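You operate a simulated robot arm through the tools that you are given. There is no shell and no other tool. Be economical: measure what you need, move in short steps, check, and stop when the job is done.

You are at the controls of a simulated robot arm. One attempt, no reset.

JOB
Move the soup to the small burner, warm it briefly on low, then turn off.
Fine: double burner off before the black saucepan moves; handle turned in; light it on high first.
Where things are to end (x, y in the base frame): black saucepan within 30 mm of [540, 600].

Only the result counts: the job must be done as asked and must still hold three seconds after the hand-in. Knocking over, shifting, dropping, spilling or breaking anything else fails it.

ROBOT AND FRAMES
A 7-joint arm with a two-finger parallel gripper, fixed in place. Base frame: the origin is at the foot of the arm, x ahead of it, y to its left, z up. Lengths are in mm, angles in degrees, forces in N, time in s.
Its first joint turns from -115.0 to 115.0 degrees. Payload 3.91 kg.
The tool frame sits at the grasp point between the pads (the TCP): z along the fingers, y along the line on which they close. The tips reach 30 mm beyond it. Largest opening 110 mm; finger width 20, thickness 10; the body of the gripper, 48 by 112 mm, starts 55 mm behind the TCP.
Orientation is that of the tool frame in the base frame, as a unit quaternion [x, y, z, w]. With the fingers straight down and closing along the base's y, the tool's x points along the base's -x, its y along +y and its z along -z.

CONTROLS
- The arm moves only by the tool servo_tool. Its arguments are lists of equal length, an entry for each row: "dp": the shift along the tool's x, y, z in mm, a list of three; "angular": the turn, a rotation vector about the tool's x, y, z in rad, a list of three; "jaw": the finger opening in mm, from 0 to 110. In form: {"dp": [[dx, dy, dz], ...], "angular": [[ax, ay, az], ...], "jaw": [jaw, ...]}. A call has 1 to 8 rows; each row is the pose to reach, as a shift and turn from the pose commanded when the call began, along the tool's axes at that moment. Rows are played at 5 a second. More than 50 mm and 8.6 degrees between two rows, or a gripper value outside its range, and nothing of the call is played. A pose out of reach is approached as far as the arm can. The call stops where the force on the tool passes 90 N (or 10 N more than at its start, if that is more) or the arm is blocked; 0.2 s more then pass. Each finger travels about 108 mm/s and halts on what it meets, pressing with about 40 N; the grip force reading is that of the motor and also rises with nothing between the fingers. The clock runs only during rows and for 0.2 s after the last one: add rows that repeat a pose to give the fingers time. It gives the time, the measured TCP pose, the force on the tool (base axes), the opening and the grip force at its end, in the units of the frame above (readings bear some noise), with the torque about the TCP (base axes, N m) and any sound that the robot's microphone picked up.
- Cameras (640 x 400 px; columns grow to the right, rows downward): "scene" is fixed at [400.7, -498, 1455.7]; the picture's right is [0.96, 0.30, 0.00], its down [0.14, -0.45, -0.88] and it looks along [-0.26, 0.84, -0.47] (base axes); focal length 314 px, centre (320, 200). "wrist" rides on the gripper at [72, 17, -103] in the tool frame; the picture's right is [-0.23, 0.97, 0.00], its down [-0.76, -0.18, -0.62] and it looks along [-0.61, -0.14, 0.78] (tool axes); focal length 222 px, centre (320, 200).
- capture(camera): a new picture of that camera. No time passes.
- slide_trunk(by): slides the trunk up (or, below 0, down) by that many mm; the arm rides with it, the base frame stays. It gives what a move gives, with no picture.
- pixel_to_xyz(camera, pixels): for up to 12 pixels [column, row] of the newest picture of that camera ("zoom" is the newest enlarged one), the place [x, y, z] in the base frame of the surface seen there, good to about 3 mm. No time passes.
- enlarge(camera, box): a new picture of the part [left, top, right, bottom] of that camera's present view, enlarged. No time passes.
- job_done(): hands the job in; it is judged then, once.

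Keep the steps short. Do not move on a guess: measure, check each grasp and each placing, and mend mistakes. In all there are 80 turns and 54 pictures (those below and enlarged ones count). Leave the gripper open and the arm clear of the work at the hand-in unless told otherwise, and finish with a single line.

The tools are called after ">>>" as name(argument=value, ...) on one line, values as JSON. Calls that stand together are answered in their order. servo_tool: Moves the arm, as the interface text tells. Its arguments: {"type":"object","properties":{"dp":{"type":"array"},"angular":{"type":"array"},"jaw":{"type":"array"}},"required":["dp","angular","jaw"]} The other tools are called the same way: slide_trunk (by) slides the trunk up or down; capture (camera) takes a picture; pixel_to_xyz (camera, pixels) gives the place of the surface under pixels of a picture; enlarge (camera, box) takes an enlarged picture of a part of a camera's view; job_done () hands the job in.

At the start:

```text
time_s: 0.0
tool_pos: [144.2, 342.9, 1188.6]
ee_rot: [0.0, 1.0, 0.0, 0.001]
wrist_force: [-0.6, 0.1, 0.0]
wrist_torque: [0.01, 0.04, -0.02]
grip_width: 110.0
gripper_force: 0.1
trunk travel left (down, up): [-625.0, 365.0]
```

scene: 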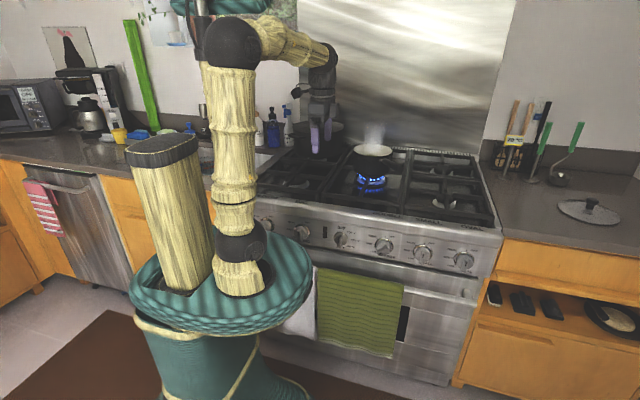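
wrist: 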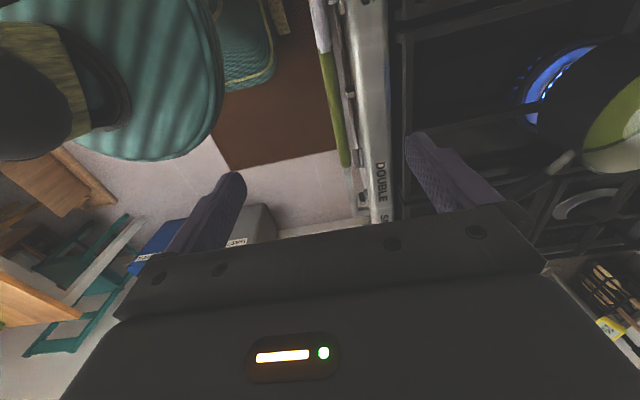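

I start by looking closer at the stove and its knobs.

>>> enlarge(camera="scene", box=[240, 110, 510, 280])

>>> enlarge(camera="scene", box=[250, 200, 500, 290])

```text
2.35 times, centred on (375, 195) of scene
```

zoom: 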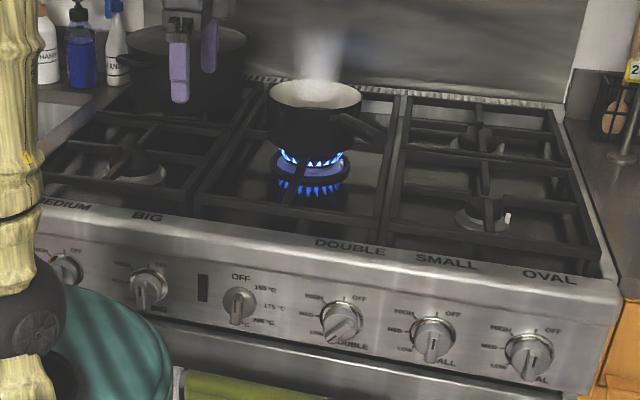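

```text
2.56 times, centred on (375, 245) of scene
```

zoom: 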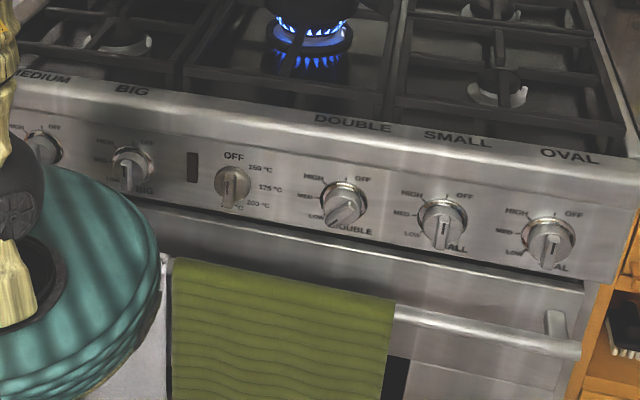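

Measure the knobs, pan, burners in the scene picture.

>>> enlarge(camera="scene", box=[360, 225, 480, 275])

>>> pixel_to_xyz(camera="scene", pixels=[[383, 245], [422, 253], [463, 261], [372, 150], [352, 158], [388, 158], [398, 163], [370, 183], [446, 204], [441, 171], [420, 190], [390, 230]])

```text
5.33 times, centred on (420, 250) of scene
```

zoom: 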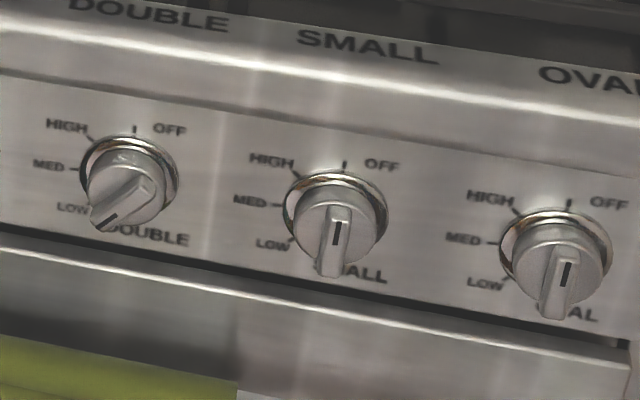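

```text
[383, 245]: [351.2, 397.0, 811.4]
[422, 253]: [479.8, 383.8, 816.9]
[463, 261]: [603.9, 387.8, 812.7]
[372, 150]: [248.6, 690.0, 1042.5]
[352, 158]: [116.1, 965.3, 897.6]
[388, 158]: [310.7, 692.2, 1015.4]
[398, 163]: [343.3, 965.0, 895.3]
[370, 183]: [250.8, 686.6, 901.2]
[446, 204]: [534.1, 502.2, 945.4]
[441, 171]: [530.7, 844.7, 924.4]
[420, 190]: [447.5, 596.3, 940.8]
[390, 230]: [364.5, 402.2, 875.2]
```

The dark index marks: DOUBLE points to LOW (lower left), SMALL and OVAL to the OFF tick at top. Now measure arm joints to understand reach, plus the pan details.

>>> pixel_to_xyz(camera="scene", pixels=[[240, 278], [241, 246], [235, 200], [234, 140], [228, 75], [236, 42], [290, 45], [322, 55], [322, 95], [165, 150], [190, 280], [235, 300]])

>>> enlarge(camera="scene", box=[330, 130, 430, 195])

```text
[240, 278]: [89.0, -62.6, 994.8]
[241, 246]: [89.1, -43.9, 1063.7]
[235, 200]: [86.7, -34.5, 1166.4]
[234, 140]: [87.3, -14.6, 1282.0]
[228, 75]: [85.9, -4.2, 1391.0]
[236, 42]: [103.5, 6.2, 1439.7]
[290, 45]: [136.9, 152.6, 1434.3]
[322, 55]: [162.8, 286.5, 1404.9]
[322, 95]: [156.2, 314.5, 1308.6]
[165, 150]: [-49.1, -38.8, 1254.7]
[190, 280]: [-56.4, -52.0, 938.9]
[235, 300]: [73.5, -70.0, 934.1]
```

```text
6.15 times, centred on (380, 162) of scene
```

zoom: 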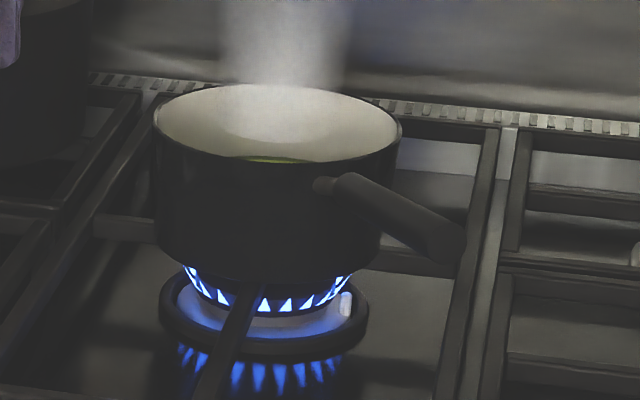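

>>> pixel_to_xyz(camera="zoom", pixels=[[156, 140], [399, 138], [280, 158], [280, 88], [330, 187], [360, 190], [400, 215], [440, 235], [455, 258], [270, 260], [250, 330], [470, 330]])

>>> enlarge(camera="wrist", box=[380, 0, 640, 240])

```text
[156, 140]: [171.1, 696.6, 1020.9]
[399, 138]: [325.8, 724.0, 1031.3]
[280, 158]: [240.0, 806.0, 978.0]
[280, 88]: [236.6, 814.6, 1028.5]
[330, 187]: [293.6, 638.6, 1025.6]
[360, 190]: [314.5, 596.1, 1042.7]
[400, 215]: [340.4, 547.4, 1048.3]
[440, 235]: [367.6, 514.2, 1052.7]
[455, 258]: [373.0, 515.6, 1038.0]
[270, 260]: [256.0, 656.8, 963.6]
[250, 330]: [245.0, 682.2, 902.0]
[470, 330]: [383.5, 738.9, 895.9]
```

```text
1.67 times, centred on (510, 120) of wrist
```

zoom: 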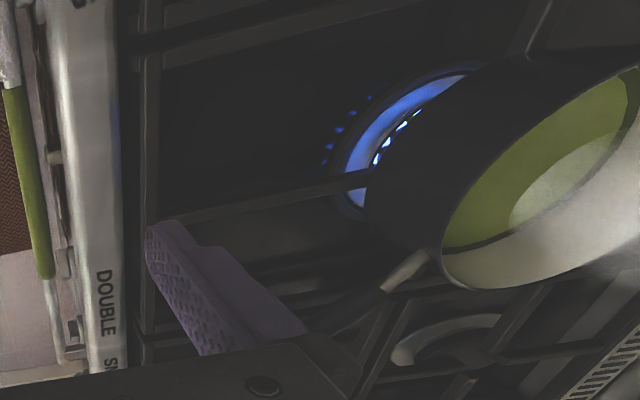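

Pan centre ≈(245,725), handle points to the front-right. I measure the knobs and oven handle/towel precisely.

>>> enlarge(camera="scene", box=[360, 225, 440, 275])

>>> pixel_to_xyz(camera="scene", pixels=[[440, 289], [467, 292], [345, 272], [380, 280], [395, 243], [440, 250], [405, 258], [497, 220], [340, 238], [309, 261], [310, 140], [450, 205]])

>>> pixel_to_xyz(camera="zoom", pixels=[[140, 235], [200, 180], [165, 210], [150, 130], [240, 200], [465, 240], [455, 305], [460, 270], [510, 275], [400, 270], [470, 190], [205, 240]])

```text
8.00 times, centred on (400, 250) of scene
```

zoom: 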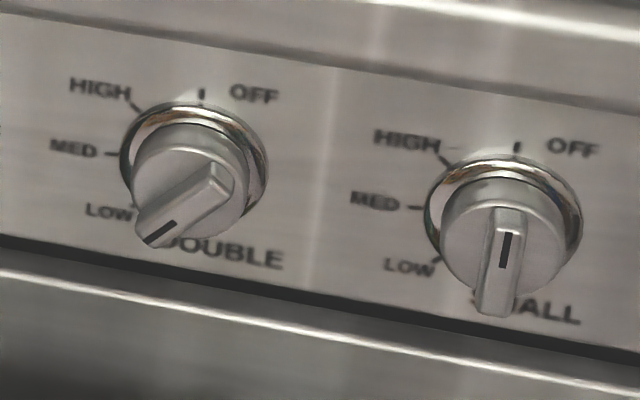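

```text
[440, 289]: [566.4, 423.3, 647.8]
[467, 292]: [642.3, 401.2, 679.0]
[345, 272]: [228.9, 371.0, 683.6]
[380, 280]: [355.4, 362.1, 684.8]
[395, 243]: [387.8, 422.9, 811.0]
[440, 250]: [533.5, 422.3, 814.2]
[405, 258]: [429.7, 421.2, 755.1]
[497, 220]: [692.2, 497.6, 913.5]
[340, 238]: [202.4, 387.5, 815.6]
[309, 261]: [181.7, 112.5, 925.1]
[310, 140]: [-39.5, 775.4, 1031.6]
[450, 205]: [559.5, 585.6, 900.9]
```

```text
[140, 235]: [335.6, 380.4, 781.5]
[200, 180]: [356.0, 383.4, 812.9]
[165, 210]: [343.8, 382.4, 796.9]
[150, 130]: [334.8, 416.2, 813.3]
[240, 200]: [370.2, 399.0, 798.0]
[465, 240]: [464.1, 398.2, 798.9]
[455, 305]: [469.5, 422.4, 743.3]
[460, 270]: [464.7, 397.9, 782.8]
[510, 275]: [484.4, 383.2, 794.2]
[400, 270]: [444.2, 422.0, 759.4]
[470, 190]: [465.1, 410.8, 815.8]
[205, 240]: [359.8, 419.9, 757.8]
```

DOUBLE knob centre ≈(351, 398→bar front 382, 802); SMALL ≈(482, …, 802); panel y=422. I tilt the tool from down toward +y while shifting right, well clear of everything.

>>> servo_tool(dp=[[-20, -5, 0], [-40, -10, 0], [-60, -15, 0], [-80, -20, 0], [-100, -25, 0], [-120, -30, 0], [-140, -35, 0], [-160, -40, 0]], angular=[[-0.148, 0, 0], [-0.296, 0, 0], [-0.444, 0, 0], [-0.592, 0, 0], [-0.74, 0, 0], [-0.888, 0, 0], [-1.036, 0, 0], [-1.184, 0, 0]], jaw=[110, 110, 110, 110, 110, 110, 110, 110])

```text
time_s: 1.8
tool_pos: [305.8, 302.6, 1188.7]
ee_rot: [0.001, 0.829, 0.559, 0.0]
wrist_force: [0.3, -0.5, 0.4]
wrist_torque: [0.0, 0.0, -0.01]
grip_width: 110.0
gripper_force: 0.0
trunk travel left (down, up): [-625.0, 365.0]
```

Worked. I finish the tilt to horizontal and line up with x=351.

>>> servo_tool(dp=[[-15, 0, 0], [-30, 0, 0], [-45, 0, 0]], angular=[[-0.13, 0, 0], [-0.26, 0, 0], [-0.387, 0, 0]], jaw=[80, 60, 50])

```text
time_s: 2.6
tool_pos: [350.2, 302.7, 1188.4]
ee_rot: [0.001, 0.707, 0.708, 0.001]
wrist_force: [-0.1, -0.2, -0.2]
wrist_torque: [-0.01, 0.01, -0.01]
grip_width: 50.0
gripper_force: 0.0
trunk travel left (down, up): [-625.0, 365.0]
```

Roll −45° so the fingers straddle the DOUBLE bar's diagonal, then lower the trunk to knob height.

>>> servo_tool(dp=[[0, 0, 0], [0, 0, 0], [0, 0, 0], [0, 0, 0], [0, 0, 0], [0, 0, 0]], angular=[[0, 0, -0.14], [0, 0, -0.28], [0, 0, -0.42], [0, 0, -0.56], [0, 0, -0.7], [0, 0, -0.785]], jaw=[50, 50, 50, 50, 50, 50])

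>>> slide_trunk(by=-386)

>>> capture(camera="wrist")

>>> capture(camera="scene")

```text
time_s: 4.0
tool_pos: [350.2, 303.6, 1188.0]
ee_rot: [-0.271, 0.653, 0.654, 0.27]
wrist_force: [0.4, 0.3, 0.0]
wrist_torque: [-0.01, -0.02, 0.0]
grip_width: 50.1
gripper_force: 0.0
trunk travel left (down, up): [-625.0, 365.0]
```

```text
time_s: 7.7
tool_pos: [349.6, 303.3, 802.5]
ee_rot: [-0.271, 0.654, 0.653, 0.271]
wrist_force: [0.1, -0.2, 0.6]
wrist_torque: [0.03, 0.0, -0.01]
grip_width: 50.4
gripper_force: 0.0
trunk travel left (down, up): [-239.0, 751.0]
```

```text
45 pictures are left
```

wrist: 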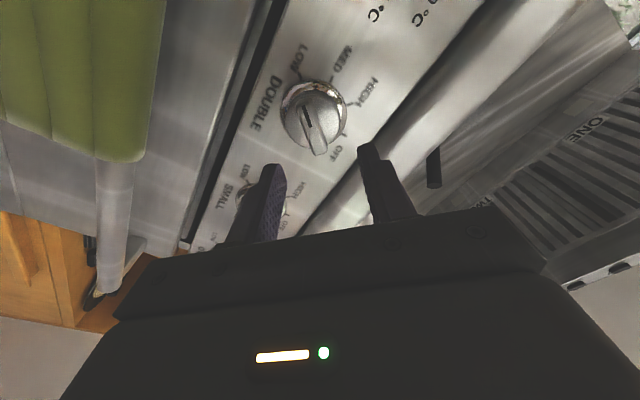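

```text
44 pictures are left
```

scene: 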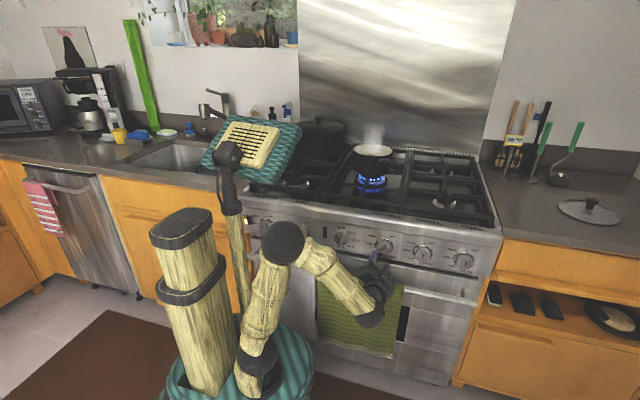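

The knob is visible at wrist (315,118). I measure it from here for alignment.

>>> enlarge(camera="wrist", box=[255, 65, 375, 165])

>>> pixel_to_xyz(camera="wrist", pixels=[[308, 110], [320, 148], [314, 128], [290, 125], [340, 108], [303, 98], [338, 135]])

```text
4.00 times, centred on (315, 115) of wrist
```

zoom: 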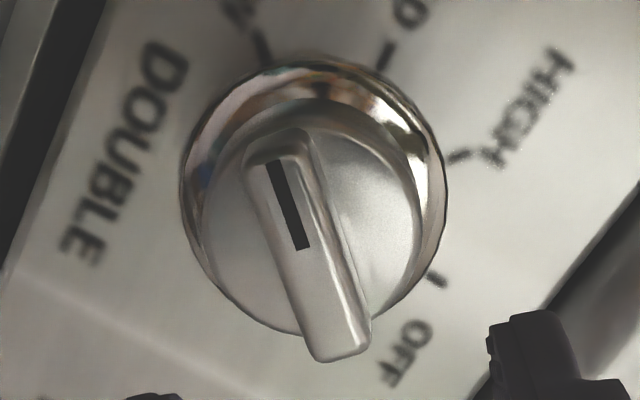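

```text
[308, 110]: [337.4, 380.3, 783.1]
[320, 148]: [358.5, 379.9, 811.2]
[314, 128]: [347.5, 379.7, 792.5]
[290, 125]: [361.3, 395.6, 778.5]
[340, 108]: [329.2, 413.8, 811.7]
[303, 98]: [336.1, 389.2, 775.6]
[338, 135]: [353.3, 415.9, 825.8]
```

>>> pixel_to_xyz(camera="zoom", pixels=[[275, 150], [285, 180], [296, 215], [308, 250], [322, 290], [335, 330], [345, 348], [210, 240], [400, 200], [268, 58], [383, 60], [437, 278]])

```text
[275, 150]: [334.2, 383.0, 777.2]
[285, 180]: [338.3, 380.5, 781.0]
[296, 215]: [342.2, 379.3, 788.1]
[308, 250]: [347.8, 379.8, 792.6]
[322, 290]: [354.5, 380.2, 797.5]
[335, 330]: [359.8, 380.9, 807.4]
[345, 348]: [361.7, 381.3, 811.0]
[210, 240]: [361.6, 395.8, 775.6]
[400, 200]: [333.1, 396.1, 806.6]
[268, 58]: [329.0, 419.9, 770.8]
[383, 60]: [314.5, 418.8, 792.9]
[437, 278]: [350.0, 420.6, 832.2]
```

Bar centre ≈(349.5, 794), front face y 380, disc face y 396. Shift down 8 mm and advance 59 mm so tips reach y≈393.

>>> servo_tool(dp=[[5.7, -5.7, 15], [5.7, -5.7, 30], [5.7, -5.7, 45], [5.7, -5.7, 59]], angular=[[0, 0, 0], [0, 0, 0], [0, 0, 0], [0, 0, 0]], jaw=[50, 50, 50, 50])

>>> capture(camera="wrist")

```text
time_s: 8.7
tool_pos: [349.8, 361.8, 793.6]
ee_rot: [-0.271, 0.653, 0.653, 0.27]
wrist_force: [0.1, -1.2, -1.1]
wrist_torque: [-0.03, -0.01, 0.01]
grip_width: 49.9
gripper_force: 0.1
trunk travel left (down, up): [-239.0, 751.0]
```

```text
42 pictures are left
```

wrist: 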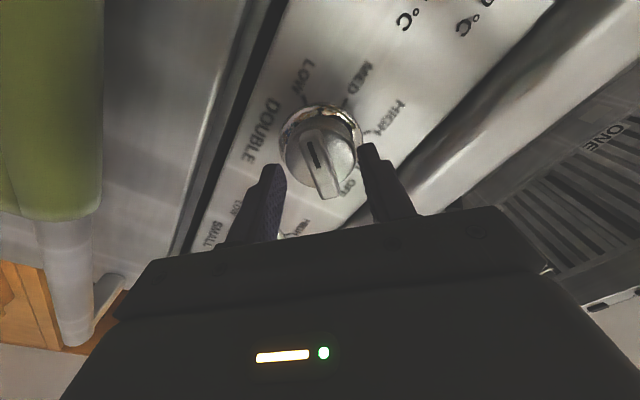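

Fingers straddle the bar. Close.

>>> servo_tool(dp=[[0, 0, 0], [0, 0, 0], [0, 0, 0], [0, 0, 0]], angular=[[0, 0, 0], [0, 0, 0], [0, 0, 0], [0, 0, 0]], jaw=[30, 10, 5, 5])

>>> enlarge(camera="wrist", box=[220, 80, 420, 230])

```text
time_s: 9.7
tool_pos: [349.8, 362.4, 795.6]
ee_rot: [-0.272, 0.653, 0.653, 0.271]
wrist_force: [-0.6, 1.5, 1.9]
wrist_torque: [-0.06, 0.01, 0.05]
grip_width: 14.8
gripper_force: 45.1
trunk travel left (down, up): [-239.0, 751.0]
```

```text
2.67 times, centred on (320, 155) of wrist
```

zoom: 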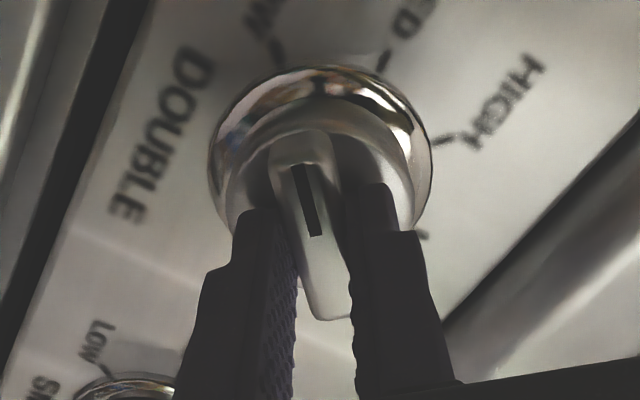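

Gripped at 14.8 mm. Turn clockwise (+z) in 8 rows first (about 67°).

>>> servo_tool(dp=[[0, 0, 0], [0, 0, 0], [0, 0, 0], [0, 0, 0], [0, 0, 0], [0, 0, 0], [0, 0, 0], [0, 0, 0]], angular=[[0, 0, 0.147], [0, 0, 0.294], [0, 0, 0.441], [0, 0, 0.588], [0, 0, 0.735], [0, 0, 0.882], [0, 0, 1.029], [0, 0, 1.178]], jaw=[5, 5, 5, 5, 5, 5, 5, 5])

```text
time_s: 11.5
tool_pos: [349.7, 363.0, 794.8]
ee_rot: [0.139, 0.693, 0.694, -0.138]
wrist_force: [-4.5, 1.3, 7.7]
wrist_torque: [-0.07, -0.02, -0.32]
grip_width: 14.7
gripper_force: 44.7
trunk travel left (down, up): [-239.0, 751.0]
```

>>> servo_tool(dp=[[0, 0, 0], [0, 0, 0], [0, 0, 0], [0, 0, 0], [0, 0, 0], [0, 0, 0], [0, 0, 0], [0, 0, 0]], angular=[[0, 0, 0.147], [0, 0, 0.294], [0, 0, 0.441], [0, 0, 0.588], [0, 0, 0.735], [0, 0, 0.882], [0, 0, 1.029], [0, 0, 1.178]], jaw=[5, 5, 5, 5, 5, 5, 5, 5])

>>> enlarge(camera="scene", box=[320, 130, 480, 275])

>>> capture(camera="wrist")

```text
time_s: 13.3
tool_pos: [350.2, 362.8, 795.3]
ee_rot: [-0.5, -0.5, -0.5, 0.5]
wrist_force: [3.3, 15.7, 19.2]
wrist_torque: [1.44, 0.01, -0.08]
grip_width: 15.2
gripper_force: 45.6
trunk travel left (down, up): [-239.0, 751.0]
```

```text
2.76 times, centred on (400, 202) of scene
```

zoom: 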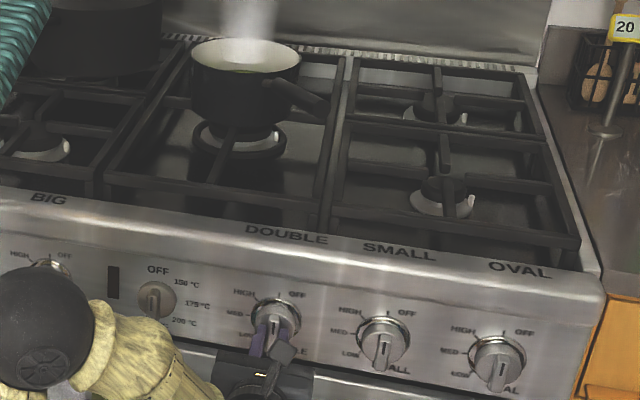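

```text
39 pictures are left
```

wrist: 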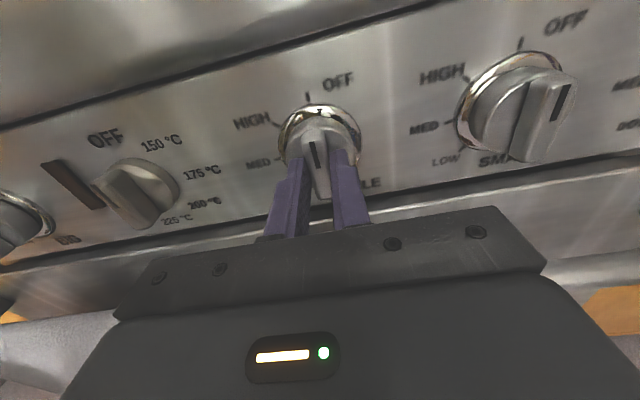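

Flame is out, mark points to OFF. Release and back out 60 mm.

>>> servo_tool(dp=[[0, 0, 0], [0, 0, 0], [0, 0, -20], [0, 0, -40], [0, 0, -60]], angular=[[0, 0, 0], [0, 0, 0], [0, 0, 0], [0, 0, 0], [0, 0, 0]], jaw=[30, 50, 50, 50, 50])

>>> enlarge(camera="wrist", box=[220, 40, 600, 240])

```text
time_s: 14.5
tool_pos: [348.7, 301.5, 795.3]
ee_rot: [0.499, 0.501, 0.499, -0.501]
wrist_force: [0.3, 0.1, 0.1]
wrist_torque: [-0.02, -0.03, -0.01]
grip_width: 49.9
gripper_force: 0.0
trunk travel left (down, up): [-239.0, 751.0]
```

```text
1.68 times, centred on (410, 140) of wrist
```

zoom: 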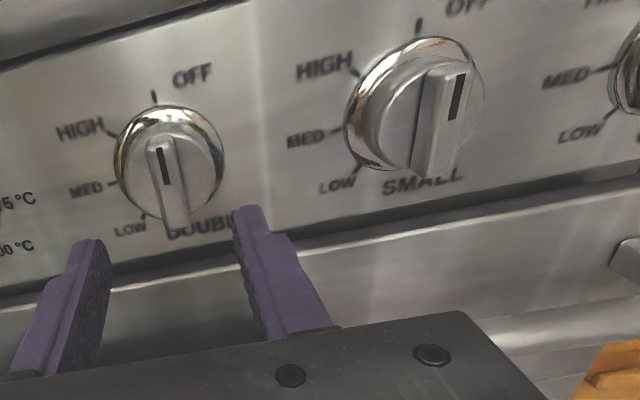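

DOUBLE is OFF. Next the pan: roll the tool back so the jaws close vertically (pads above and below the handle – resists tipping), then raise the trunk to handle height.

>>> servo_tool(dp=[[0, 0, -5], [0, 0, -10], [0, 0, -15], [0, 0, -20], [0, 0, -20], [0, 0, -20], [0, 0, -20], [0, 0, -20]], angular=[[0, 0, -0.147], [0, 0, -0.294], [0, 0, -0.441], [0, 0, -0.588], [0, 0, -0.735], [0, 0, -0.882], [0, 0, -1.029], [0, 0, -1.176]], jaw=[50, 50, 50, 50, 50, 50, 50, 50])

>>> servo_tool(dp=[[0, 0, 0], [0, 0, 0], [0, 0, 0]], angular=[[0, 0, -0.14], [0, 0, -0.28], [0, 0, -0.395]], jaw=[60, 60, 60])

>>> slide_trunk(by=265)

```text
time_s: 16.3
tool_pos: [350.2, 283.2, 793.2]
ee_rot: [0.138, 0.693, 0.694, -0.138]
wrist_force: [0.4, -0.6, -0.1]
wrist_torque: [0.02, 0.01, 0.0]
grip_width: 50.3
gripper_force: 0.0
trunk travel left (down, up): [-239.0, 751.0]
```

```text
time_s: 17.1
tool_pos: [349.0, 281.1, 793.6]
ee_rot: [-0.001, 0.707, 0.707, 0.0]
wrist_force: [0.8, -0.1, -0.3]
wrist_torque: [-0.03, 0.01, 0.0]
grip_width: 59.7
gripper_force: 0.1
trunk travel left (down, up): [-239.0, 751.0]
```

```text
time_s: 19.8
tool_pos: [349.3, 281.3, 1059.2]
ee_rot: [-0.001, 0.707, 0.707, 0.0]
wrist_force: [-0.6, 1.1, 0.5]
wrist_torque: [0.0, 0.01, 0.01]
grip_width: 60.0
gripper_force: 0.0
trunk travel left (down, up): [-504.0, 486.0]
```

Yaw 32° to line up with the handle and move to a standoff before its tip.

>>> servo_tool(dp=[[-15, 0, 30], [-30, 0, 60], [-45, 0, 90], [-58, 0, 120], [-60, 0, 145]], angular=[[0, 0.12, 0], [0, 0.24, 0], [0, 0.36, 0], [0, 0.48, 0], [0, 0.558, 0]], jaw=[60, 60, 60, 60, 60])

>>> capture(camera="wrist")

>>> enlarge(camera="scene", box=[320, 110, 480, 250])

```text
time_s: 21.0
tool_pos: [411.1, 427.4, 1059.0]
ee_rot: [-0.195, 0.68, 0.679, -0.195]
wrist_force: [0.8, 0.9, 0.0]
wrist_torque: [0.01, -0.02, -0.01]
grip_width: 60.0
gripper_force: 0.0
trunk travel left (down, up): [-504.0, 486.0]
```

```text
37 pictures are left
```

wrist: 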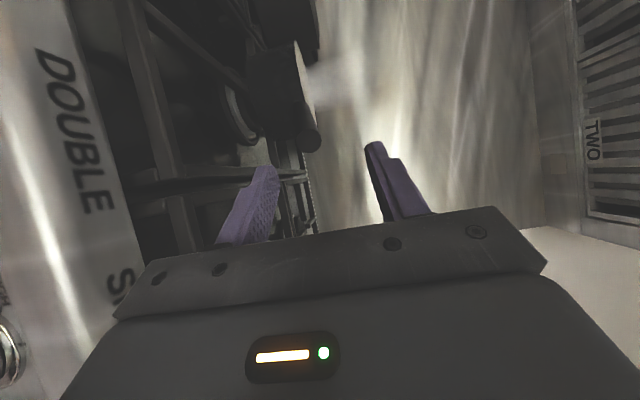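

```text
2.86 times, centred on (400, 180) of scene
```

zoom: 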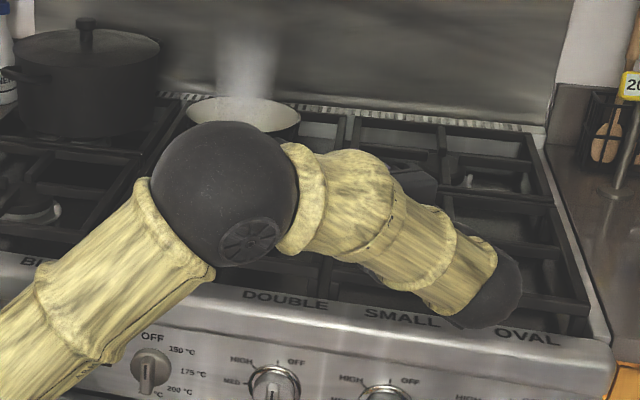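

The handle end shows at wrist (310,138), between the fingers. Measure its edges and the elbow's depth.

>>> enlarge(camera="wrist", box=[210, 0, 410, 220])

>>> pixel_to_xyz(camera="wrist", pixels=[[310, 145], [302, 138], [318, 138], [305, 110], [313, 120], [300, 85], [298, 50], [296, 120], [270, 90], [305, 148]])

>>> capture(camera="scene")

>>> pixel_to_xyz(camera="scene", pixels=[[340, 160], [340, 180], [385, 185], [430, 205], [290, 230], [320, 165]])

```text
1.82 times, centred on (310, 110) of wrist
```

zoom: 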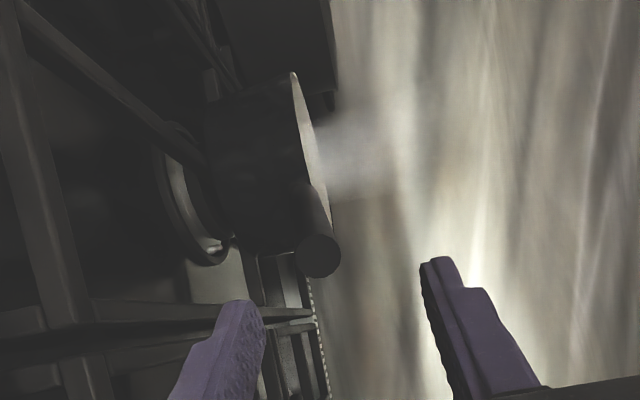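

```text
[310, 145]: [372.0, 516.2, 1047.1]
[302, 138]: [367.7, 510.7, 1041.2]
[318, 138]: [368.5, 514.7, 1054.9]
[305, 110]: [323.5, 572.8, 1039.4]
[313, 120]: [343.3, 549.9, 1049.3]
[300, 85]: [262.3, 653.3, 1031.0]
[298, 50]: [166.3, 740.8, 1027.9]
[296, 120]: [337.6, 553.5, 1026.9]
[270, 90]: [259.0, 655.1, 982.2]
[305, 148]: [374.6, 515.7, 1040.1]
```

```text
34 pictures are left
```

scene: 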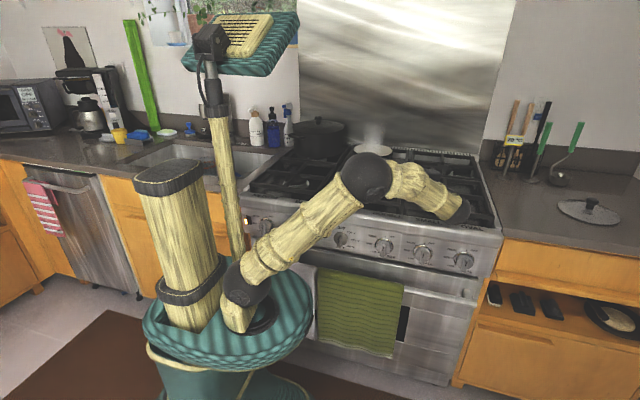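

```text
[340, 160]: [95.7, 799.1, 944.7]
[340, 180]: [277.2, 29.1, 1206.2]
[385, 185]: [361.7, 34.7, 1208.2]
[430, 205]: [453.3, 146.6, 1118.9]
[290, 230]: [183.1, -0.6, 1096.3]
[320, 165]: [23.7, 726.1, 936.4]
```

Handle is a round bar Ø≈22, axis from tip (370,514,1047) sloping ≈8° down to the pan. I align laterally and pitch the tool 7.5° down, still short of the handle.

>>> servo_tool(dp=[[-6, -1, 15], [-12, -3, 30]], angular=[[0.065, -0.01, 0], [0.13, -0.02, 0]], jaw=[60, 60])

>>> capture(camera="wrist")

>>> pixel_to_xyz(camera="wrist", pixels=[[290, 140], [300, 140], [312, 138], [320, 140], [305, 155], [305, 130], [300, 115], [295, 95]])

```text
time_s: 21.6
tool_pos: [403.9, 458.6, 1056.0]
ee_rot: [-0.2, 0.724, 0.636, -0.175]
wrist_force: [-0.3, -0.2, -0.1]
wrist_torque: [-0.02, 0.03, 0.01]
grip_width: 60.0
gripper_force: 0.0
trunk travel left (down, up): [-504.0, 486.0]
```

```text
33 pictures are left
```

wrist: 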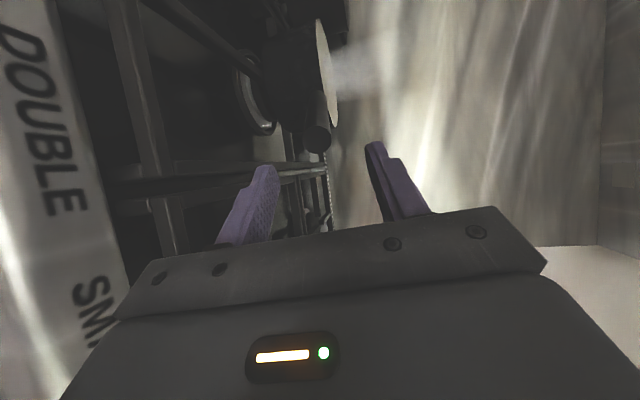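

```text
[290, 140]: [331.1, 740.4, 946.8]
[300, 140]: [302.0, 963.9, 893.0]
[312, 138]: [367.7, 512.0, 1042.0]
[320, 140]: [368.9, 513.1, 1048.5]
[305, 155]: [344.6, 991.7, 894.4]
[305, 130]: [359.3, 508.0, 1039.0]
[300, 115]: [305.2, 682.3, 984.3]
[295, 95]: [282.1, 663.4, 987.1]
```

Handle end is centred between the fingers. Advance 122 mm along the tool axis, jaws at 60.

>>> servo_tool(dp=[[0, 0, 25], [0, 0, 50], [0, 0, 75], [0, 0, 100], [0, 0, 122]], angular=[[0, 0, 0], [0, 0, 0], [0, 0, 0], [0, 0, 0], [0, 0, 0]], jaw=[60, 60, 60, 60, 60])

>>> capture(camera="wrist")

>>> capture(camera="scene")

```text
time_s: 22.8
tool_pos: [342.4, 563.4, 1041.6]
ee_rot: [-0.2, 0.724, 0.636, -0.174]
wrist_force: [-0.4, 0.6, 0.2]
wrist_torque: [0.0, -0.01, 0.01]
grip_width: 60.0
gripper_force: 0.1
trunk travel left (down, up): [-504.0, 486.0]
```

```text
32 pictures are left
```

wrist: 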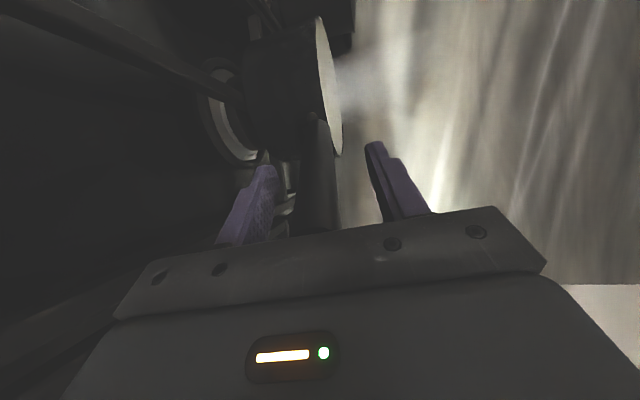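

```text
31 pictures are left
```

scene: 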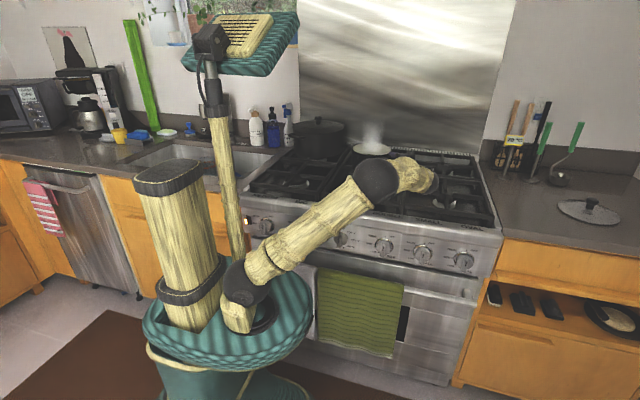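

Handle lies between the pads. Close slowly.

>>> servo_tool(dp=[[0, 0, 0], [0, 0, 0], [0, 0, 0], [0, 0, 0], [0, 0, 0]], angular=[[0, 0, 0], [0, 0, 0], [0, 0, 0], [0, 0, 0], [0, 0, 0]], jaw=[40, 28, 20, 10, 10])

>>> capture(camera="wrist")

```text
time_s: 24.0
tool_pos: [342.8, 563.6, 1039.4]
ee_rot: [-0.199, 0.725, 0.636, -0.176]
wrist_force: [-0.6, -0.8, 0.1]
wrist_torque: [-1.11, -0.6, 0.22]
grip_width: 22.6
gripper_force: 40.0
trunk travel left (down, up): [-504.0, 486.0]
```

```text
30 pictures are left
```

wrist: 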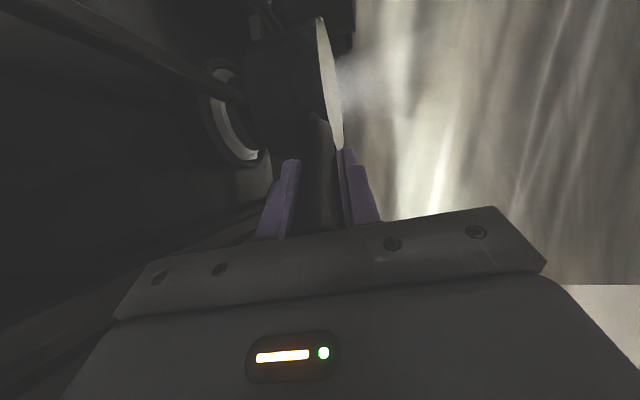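

Gripped at 22.6 mm. Small test lift of 8 mm with the trunk, then check for tilt.

>>> slide_trunk(by=8)

>>> capture(camera="wrist")

>>> enlarge(camera="scene", box=[330, 120, 430, 200])

```text
time_s: 24.6
tool_pos: [342.3, 565.0, 1048.3]
ee_rot: [-0.2, 0.725, 0.635, -0.175]
wrist_force: [-0.5, 0.5, -10.4]
wrist_torque: [-1.49, -0.87, -0.02]
grip_width: 22.6
gripper_force: 40.0
trunk travel left (down, up): [-512.0, 478.0]
```

```text
29 pictures are left
```

wrist: 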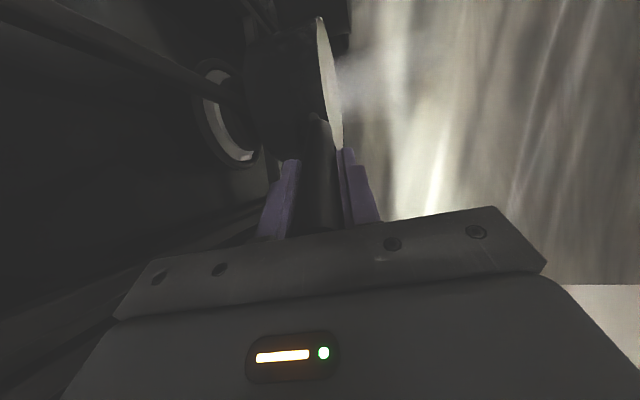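

```text
5.00 times, centred on (380, 160) of scene
```

zoom: 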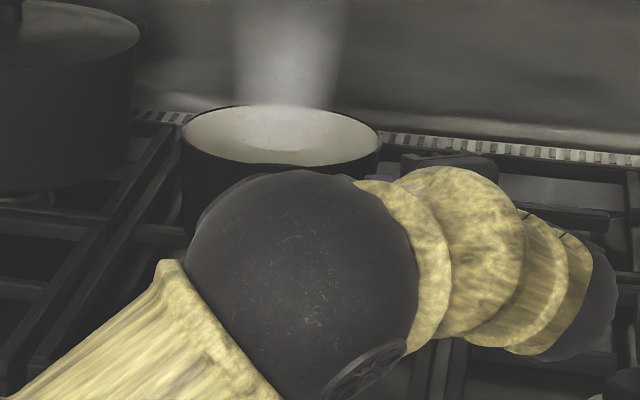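

Load 10.4 N and the pan still level relative to the gripper. Lift another 32 mm and recheck.

>>> slide_trunk(by=32)

>>> capture(camera="wrist")

>>> pixel_to_xyz(camera="wrist", pixels=[[320, 25], [332, 70], [336, 140], [325, 50], [334, 100]])

>>> enlarge(camera="scene", box=[330, 120, 430, 200])

>>> pixel_to_xyz(camera="zoom", pixels=[[187, 120], [378, 120], [283, 90], [190, 125], [240, 97], [330, 97]])

```text
time_s: 25.4
tool_pos: [342.8, 563.7, 1080.6]
ee_rot: [-0.199, 0.725, 0.636, -0.175]
wrist_force: [-0.9, 0.1, -9.3]
wrist_torque: [-1.48, -0.89, -0.01]
grip_width: 22.7
gripper_force: 40.6
trunk travel left (down, up): [-544.0, 446.0]
```

```text
27 pictures are left
```

wrist: 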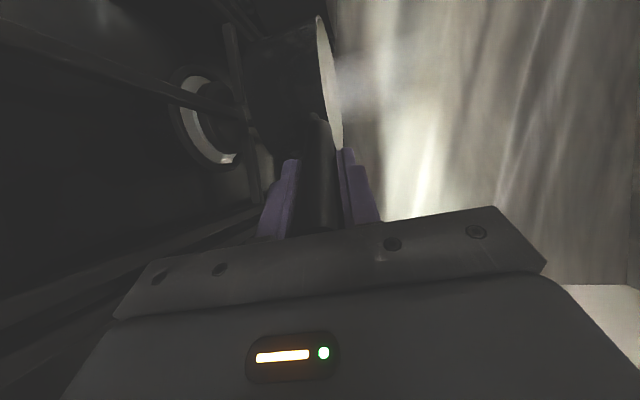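

```text
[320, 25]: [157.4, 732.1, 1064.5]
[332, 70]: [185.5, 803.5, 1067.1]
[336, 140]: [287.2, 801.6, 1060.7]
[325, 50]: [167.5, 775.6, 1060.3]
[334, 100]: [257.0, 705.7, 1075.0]
```

```text
5.00 times, centred on (380, 160) of scene
```

zoom: 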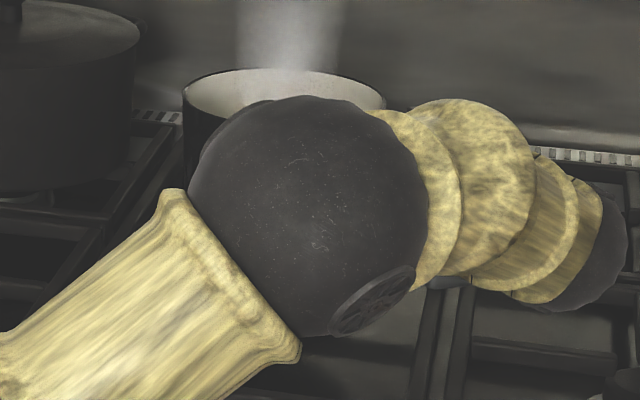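

```text
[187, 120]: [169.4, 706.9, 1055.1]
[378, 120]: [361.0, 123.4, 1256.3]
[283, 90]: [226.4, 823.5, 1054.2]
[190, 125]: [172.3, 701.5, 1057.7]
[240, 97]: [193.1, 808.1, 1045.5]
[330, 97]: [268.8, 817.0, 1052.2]
```

Held firmly (~9.7 N, no slip), pan level; its centre lies 193 mm straight ahead of the TCP (heading 121°). Swinging the tool clockwise about the vertical to heading 0° with TCP near (347,600) brings the pan to (540,600) with the handle pointing left over the stove. Slow first stretch.

>>> servo_tool(dp=[[0, 0, 0], [0, 0, 0], [0, 0, 0], [0, 0, 0], [0, 0, 0], [0, 0, 0], [0, 0, 0], [0, 0, 0]], angular=[[0, -0.05, 0.0065], [0, -0.13, 0.017], [0, -0.22, 0.0288], [0, -0.32, 0.042], [0, -0.42, 0.055], [0, -0.52, 0.068], [0, -0.61, 0.08], [0, -0.68, 0.089]], jaw=[10, 10, 10, 10, 10, 10, 10, 10])

>>> capture(camera="wrist")

>>> capture(camera="scene")

```text
time_s: 27.2
tool_pos: [341.4, 562.7, 1081.4]
ee_rot: [0.056, 0.75, 0.657, 0.049]
wrist_force: [-0.4, 0.2, -9.7]
wrist_torque: [-1.74, 0.27, -0.01]
grip_width: 22.7
gripper_force: 40.5
trunk travel left (down, up): [-544.0, 446.0]
```

```text
25 pictures are left
```

wrist: 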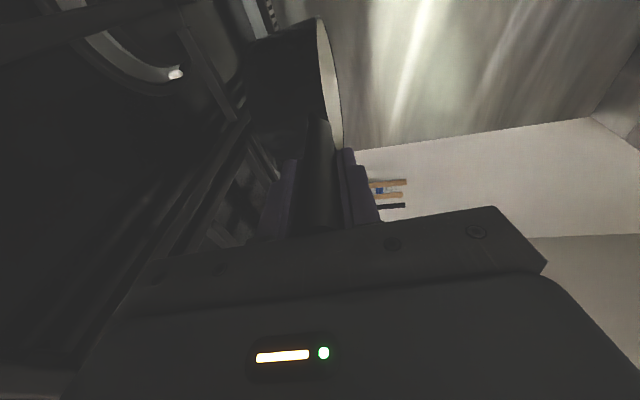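

```text
24 pictures are left
```

scene: 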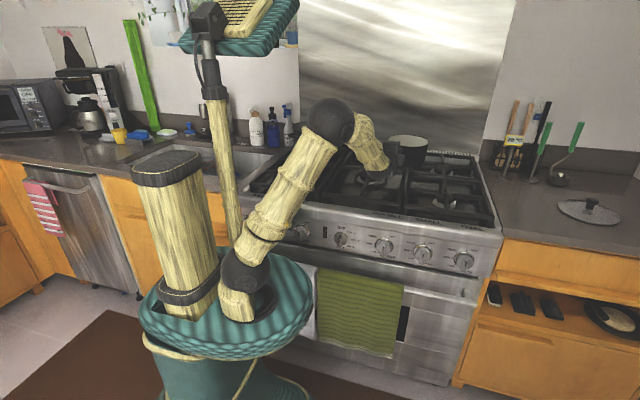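

Pan steady. Continue the swing.

>>> servo_tool(dp=[[0, 0, 0], [0, 0, 0], [0, 0, 0], [0, 0, 0], [0, 0, 0], [0, 0, 0], [0, 0, 0], [0, 0, 0]], angular=[[0, -0.05, 0.0065], [0, -0.13, 0.017], [0, -0.22, 0.0288], [0, -0.32, 0.042], [0, -0.42, 0.055], [0, -0.52, 0.068], [0, -0.61, 0.08], [0, -0.68, 0.089]], jaw=[10, 10, 10, 10, 10, 10, 10, 10])

>>> capture(camera="scene")

```text
time_s: 29.0
tool_pos: [417.0, 569.2, 1091.2]
ee_rot: [0.319, 0.679, 0.603, 0.269]
wrist_force: [0.4, -0.2, -8.7]
wrist_torque: [-1.59, 0.8, 0.01]
grip_width: 25.9
gripper_force: 40.1
out of reach, approached as far as the arm can: row 4, 5, 6, 7, 8
trunk travel left (down, up): [-544.0, 446.0]
```

```text
23 pictures are left
```

scene: 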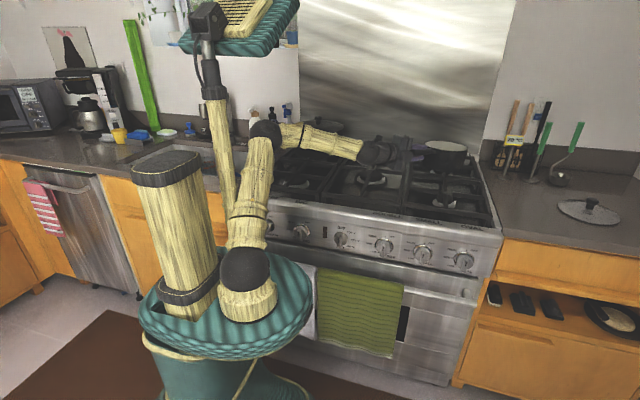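

Reach limit distorted the motion and the grip width changed to 25.9 – look closely before anything else.

>>> capture(camera="wrist")

>>> enlarge(camera="scene", box=[350, 120, 490, 210])

>>> pixel_to_xyz(camera="zoom", pixels=[[340, 128], [535, 130], [437, 95], [440, 160], [440, 220], [300, 160], [270, 160], [330, 175], [210, 170], [300, 250]])

```text
22 pictures are left
```

wrist: 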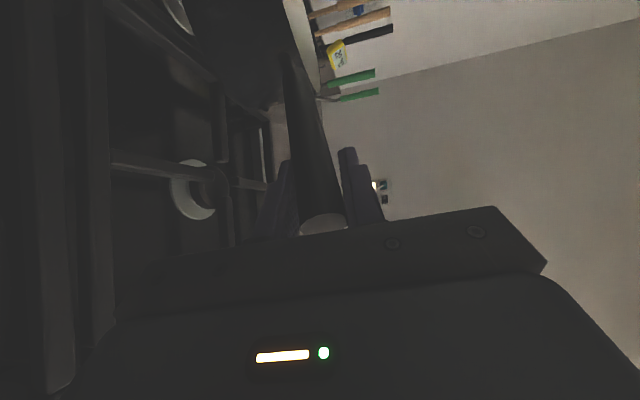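

```text
4.44 times, centred on (420, 165) of scene
```

zoom: 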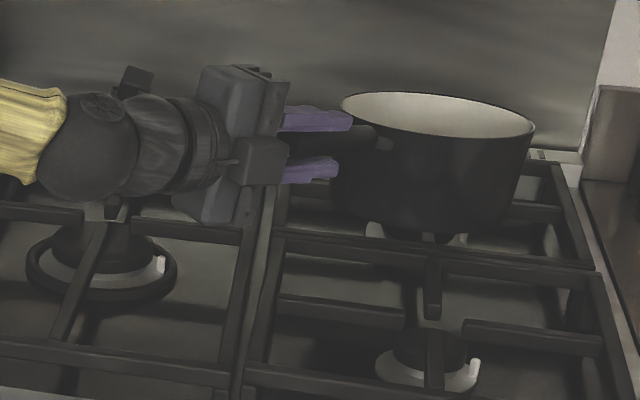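

```text
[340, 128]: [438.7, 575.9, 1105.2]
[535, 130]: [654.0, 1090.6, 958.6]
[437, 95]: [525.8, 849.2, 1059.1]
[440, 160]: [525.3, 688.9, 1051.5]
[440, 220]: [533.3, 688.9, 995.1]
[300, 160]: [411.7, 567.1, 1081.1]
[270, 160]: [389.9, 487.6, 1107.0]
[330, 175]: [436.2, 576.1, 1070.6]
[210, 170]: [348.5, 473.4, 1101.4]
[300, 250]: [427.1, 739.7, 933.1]
```

The pan rotated about 20° in the grip and slid a bit; it is level enough and above the rear-right grate, centre ≈(520,760). Safest: set it down right here, then regrasp. Lower 22 mm first.

>>> slide_trunk(by=-22)

>>> enlarge(camera="scene", box=[350, 120, 490, 210])

>>> pixel_to_xyz(camera="zoom", pixels=[[345, 118], [533, 145], [437, 112], [440, 170], [440, 225], [375, 135], [500, 220], [380, 220], [350, 320], [440, 330]])

```text
time_s: 29.6
tool_pos: [412.3, 573.0, 1070.9]
ee_rot: [0.317, 0.68, 0.605, 0.267]
wrist_force: [0.9, -0.7, -9.0]
wrist_torque: [-1.66, 0.78, -0.04]
grip_width: 26.1
gripper_force: 40.0
trunk travel left (down, up): [-522.0, 468.0]
```

```text
4.44 times, centred on (420, 165) of scene
```

zoom: 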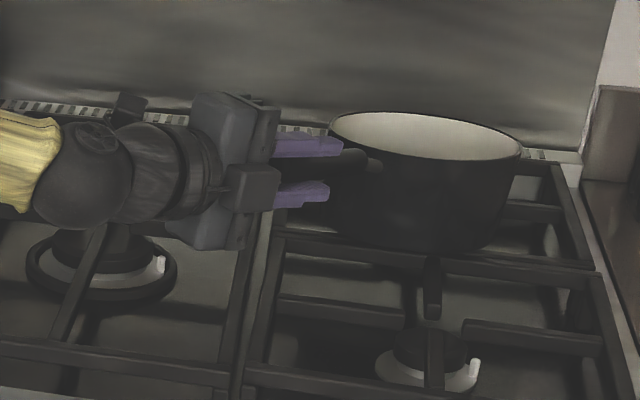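

```text
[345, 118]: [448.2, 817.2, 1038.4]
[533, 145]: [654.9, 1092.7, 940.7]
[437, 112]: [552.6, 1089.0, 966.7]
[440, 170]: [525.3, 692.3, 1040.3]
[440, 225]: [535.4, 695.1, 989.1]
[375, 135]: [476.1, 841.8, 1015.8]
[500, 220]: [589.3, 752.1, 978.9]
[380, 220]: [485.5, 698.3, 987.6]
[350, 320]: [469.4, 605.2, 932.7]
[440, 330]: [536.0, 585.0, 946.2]
```

Pan is pitched a few degrees (far side low). Keep lowering in small steps to set it flat.

>>> slide_trunk(by=-8)

>>> slide_trunk(by=-4)

>>> slide_trunk(by=-4)

```text
time_s: 30.2
tool_pos: [416.7, 571.9, 1061.3]
ee_rot: [0.317, 0.68, 0.603, 0.269]
wrist_force: [-0.8, 0.3, -8.2]
wrist_torque: [-1.18, 0.73, 0.18]
grip_width: 25.6
gripper_force: 40.3
trunk travel left (down, up): [-514.0, 476.0]
```

```text
time_s: 30.8
tool_pos: [416.8, 571.6, 1056.8]
ee_rot: [0.317, 0.68, 0.602, 0.272]
wrist_force: [0.4, 0.5, -8.4]
wrist_torque: [-1.15, 0.66, -0.04]
grip_width: 24.7
gripper_force: 40.1
trunk travel left (down, up): [-510.0, 480.0]
```

```text
time_s: 31.3
tool_pos: [416.3, 572.7, 1053.1]
ee_rot: [0.315, 0.681, 0.603, 0.271]
wrist_force: [0.7, -1.2, -7.5]
wrist_torque: [-1.02, 0.54, -0.09]
grip_width: 23.9
gripper_force: 39.6
trunk travel left (down, up): [-506.0, 484.0]
```

>>> slide_trunk(by=-4)

>>> slide_trunk(by=-3)

>>> enlarge(camera="scene", box=[350, 120, 490, 210])

```text
time_s: 31.8
tool_pos: [415.8, 571.2, 1047.5]
ee_rot: [0.316, 0.681, 0.602, 0.272]
wrist_force: [-1.0, -1.1, -5.7]
wrist_torque: [-0.86, 0.6, 0.2]
grip_width: 23.8
gripper_force: 40.1
trunk travel left (down, up): [-502.0, 488.0]
```

```text
time_s: 32.3
tool_pos: [416.5, 571.7, 1044.1]
ee_rot: [0.316, 0.682, 0.601, 0.272]
wrist_force: [-1.7, -1.6, -6.5]
wrist_torque: [-0.82, 0.6, 0.14]
grip_width: 23.4
gripper_force: 40.3
trunk travel left (down, up): [-499.0, 491.0]
```

```text
4.44 times, centred on (420, 165) of scene
```

zoom: 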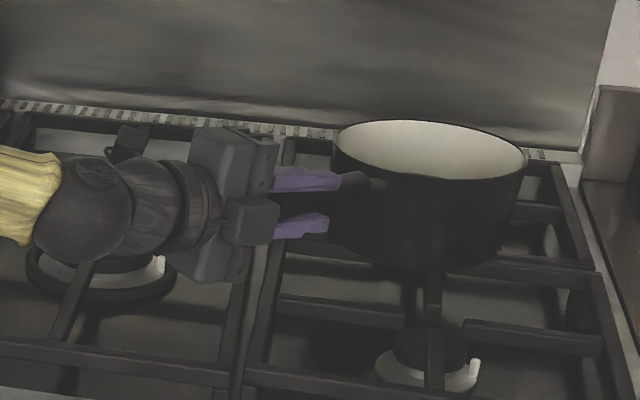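

>>> slide_trunk(by=-3)

>>> slide_trunk(by=-2)

>>> capture(camera="wrist")

```text
time_s: 32.9
tool_pos: [416.0, 572.5, 1041.8]
ee_rot: [0.316, 0.681, 0.601, 0.273]
wrist_force: [-2.3, -1.8, -2.5]
wrist_torque: [-0.71, 0.52, 0.08]
grip_width: 23.0
gripper_force: 40.1
trunk travel left (down, up): [-496.0, 494.0]
```

```text
time_s: 33.4
tool_pos: [416.0, 571.7, 1040.0]
ee_rot: [0.315, 0.682, 0.601, 0.273]
wrist_force: [-1.8, -3.5, 1.2]
wrist_torque: [-0.23, 0.2, 0.06]
grip_width: 22.8
gripper_force: 40.1
trunk travel left (down, up): [-494.0, 496.0]
```

```text
18 pictures are left
```

wrist: 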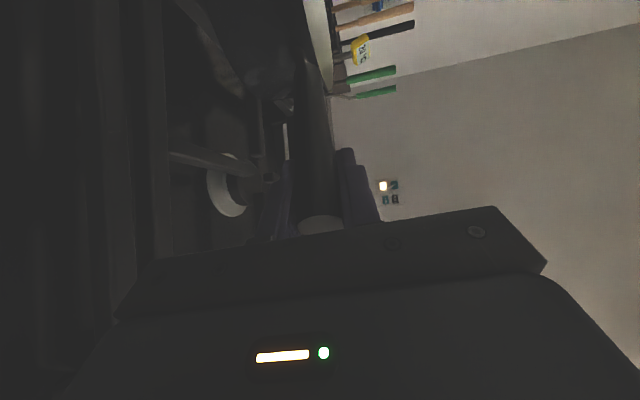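

Load is now off (≈0 N, width 22.8): pan sits flat. Open the jaws in place.

>>> servo_tool(dp=[[0, 0, 0], [0, 0, 0]], angular=[[0, 0, 0], [0, 0, 0]], jaw=[50, 60])

>>> enlarge(camera="scene", box=[350, 120, 490, 210])

>>> pixel_to_xyz(camera="zoom", pixels=[[430, 123], [430, 190], [336, 160], [527, 170], [380, 185], [350, 180], [300, 205], [520, 250], [350, 250], [430, 265]])

```text
time_s: 34.0
tool_pos: [417.5, 570.7, 1037.8]
ee_rot: [0.315, 0.682, 0.601, 0.273]
wrist_force: [0.3, 0.0, -1.0]
wrist_torque: [0.0, 0.01, 0.02]
grip_width: 59.8
gripper_force: 0.1
trunk travel left (down, up): [-494.0, 496.0]
```

```text
4.44 times, centred on (420, 165) of scene
```

zoom: 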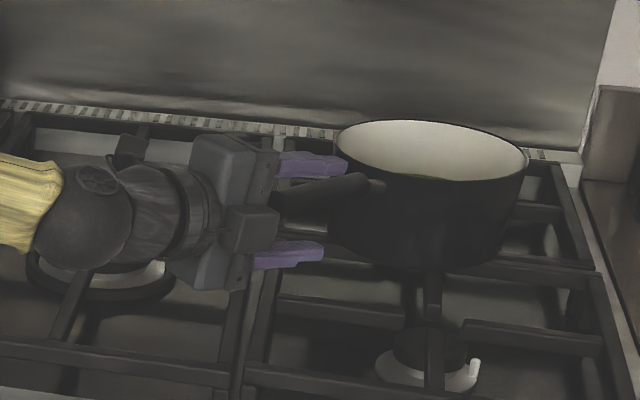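

```text
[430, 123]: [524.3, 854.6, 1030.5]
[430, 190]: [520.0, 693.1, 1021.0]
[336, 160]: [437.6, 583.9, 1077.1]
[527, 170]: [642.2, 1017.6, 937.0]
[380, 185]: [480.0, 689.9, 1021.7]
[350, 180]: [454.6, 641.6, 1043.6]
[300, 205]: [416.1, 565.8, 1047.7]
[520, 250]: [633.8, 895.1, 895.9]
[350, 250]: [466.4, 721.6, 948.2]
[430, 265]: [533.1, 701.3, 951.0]
```

Pan rests flat: centre ≈(520,773), handle heading 63°, tip ≈(407,549). The open jaws straddle the handle. I rotate the empty gripper by +22° in place to line up with the handle (slot is free sideways).

>>> servo_tool(dp=[[0, 0, 0], [0, 0, 0], [0, 0, 0]], angular=[[0, 0.13, -0.017], [0, 0.26, -0.034], [0, 0.38, -0.05]], jaw=[60, 60, 60])

```text
time_s: 34.8
tool_pos: [398.7, 583.0, 1036.9]
ee_rot: [0.167, 0.733, 0.643, 0.146]
wrist_force: [0.1, 0.1, -0.1]
wrist_torque: [0.05, -0.02, 0.01]
grip_width: 60.1
gripper_force: 0.0
trunk travel left (down, up): [-494.0, 496.0]
```

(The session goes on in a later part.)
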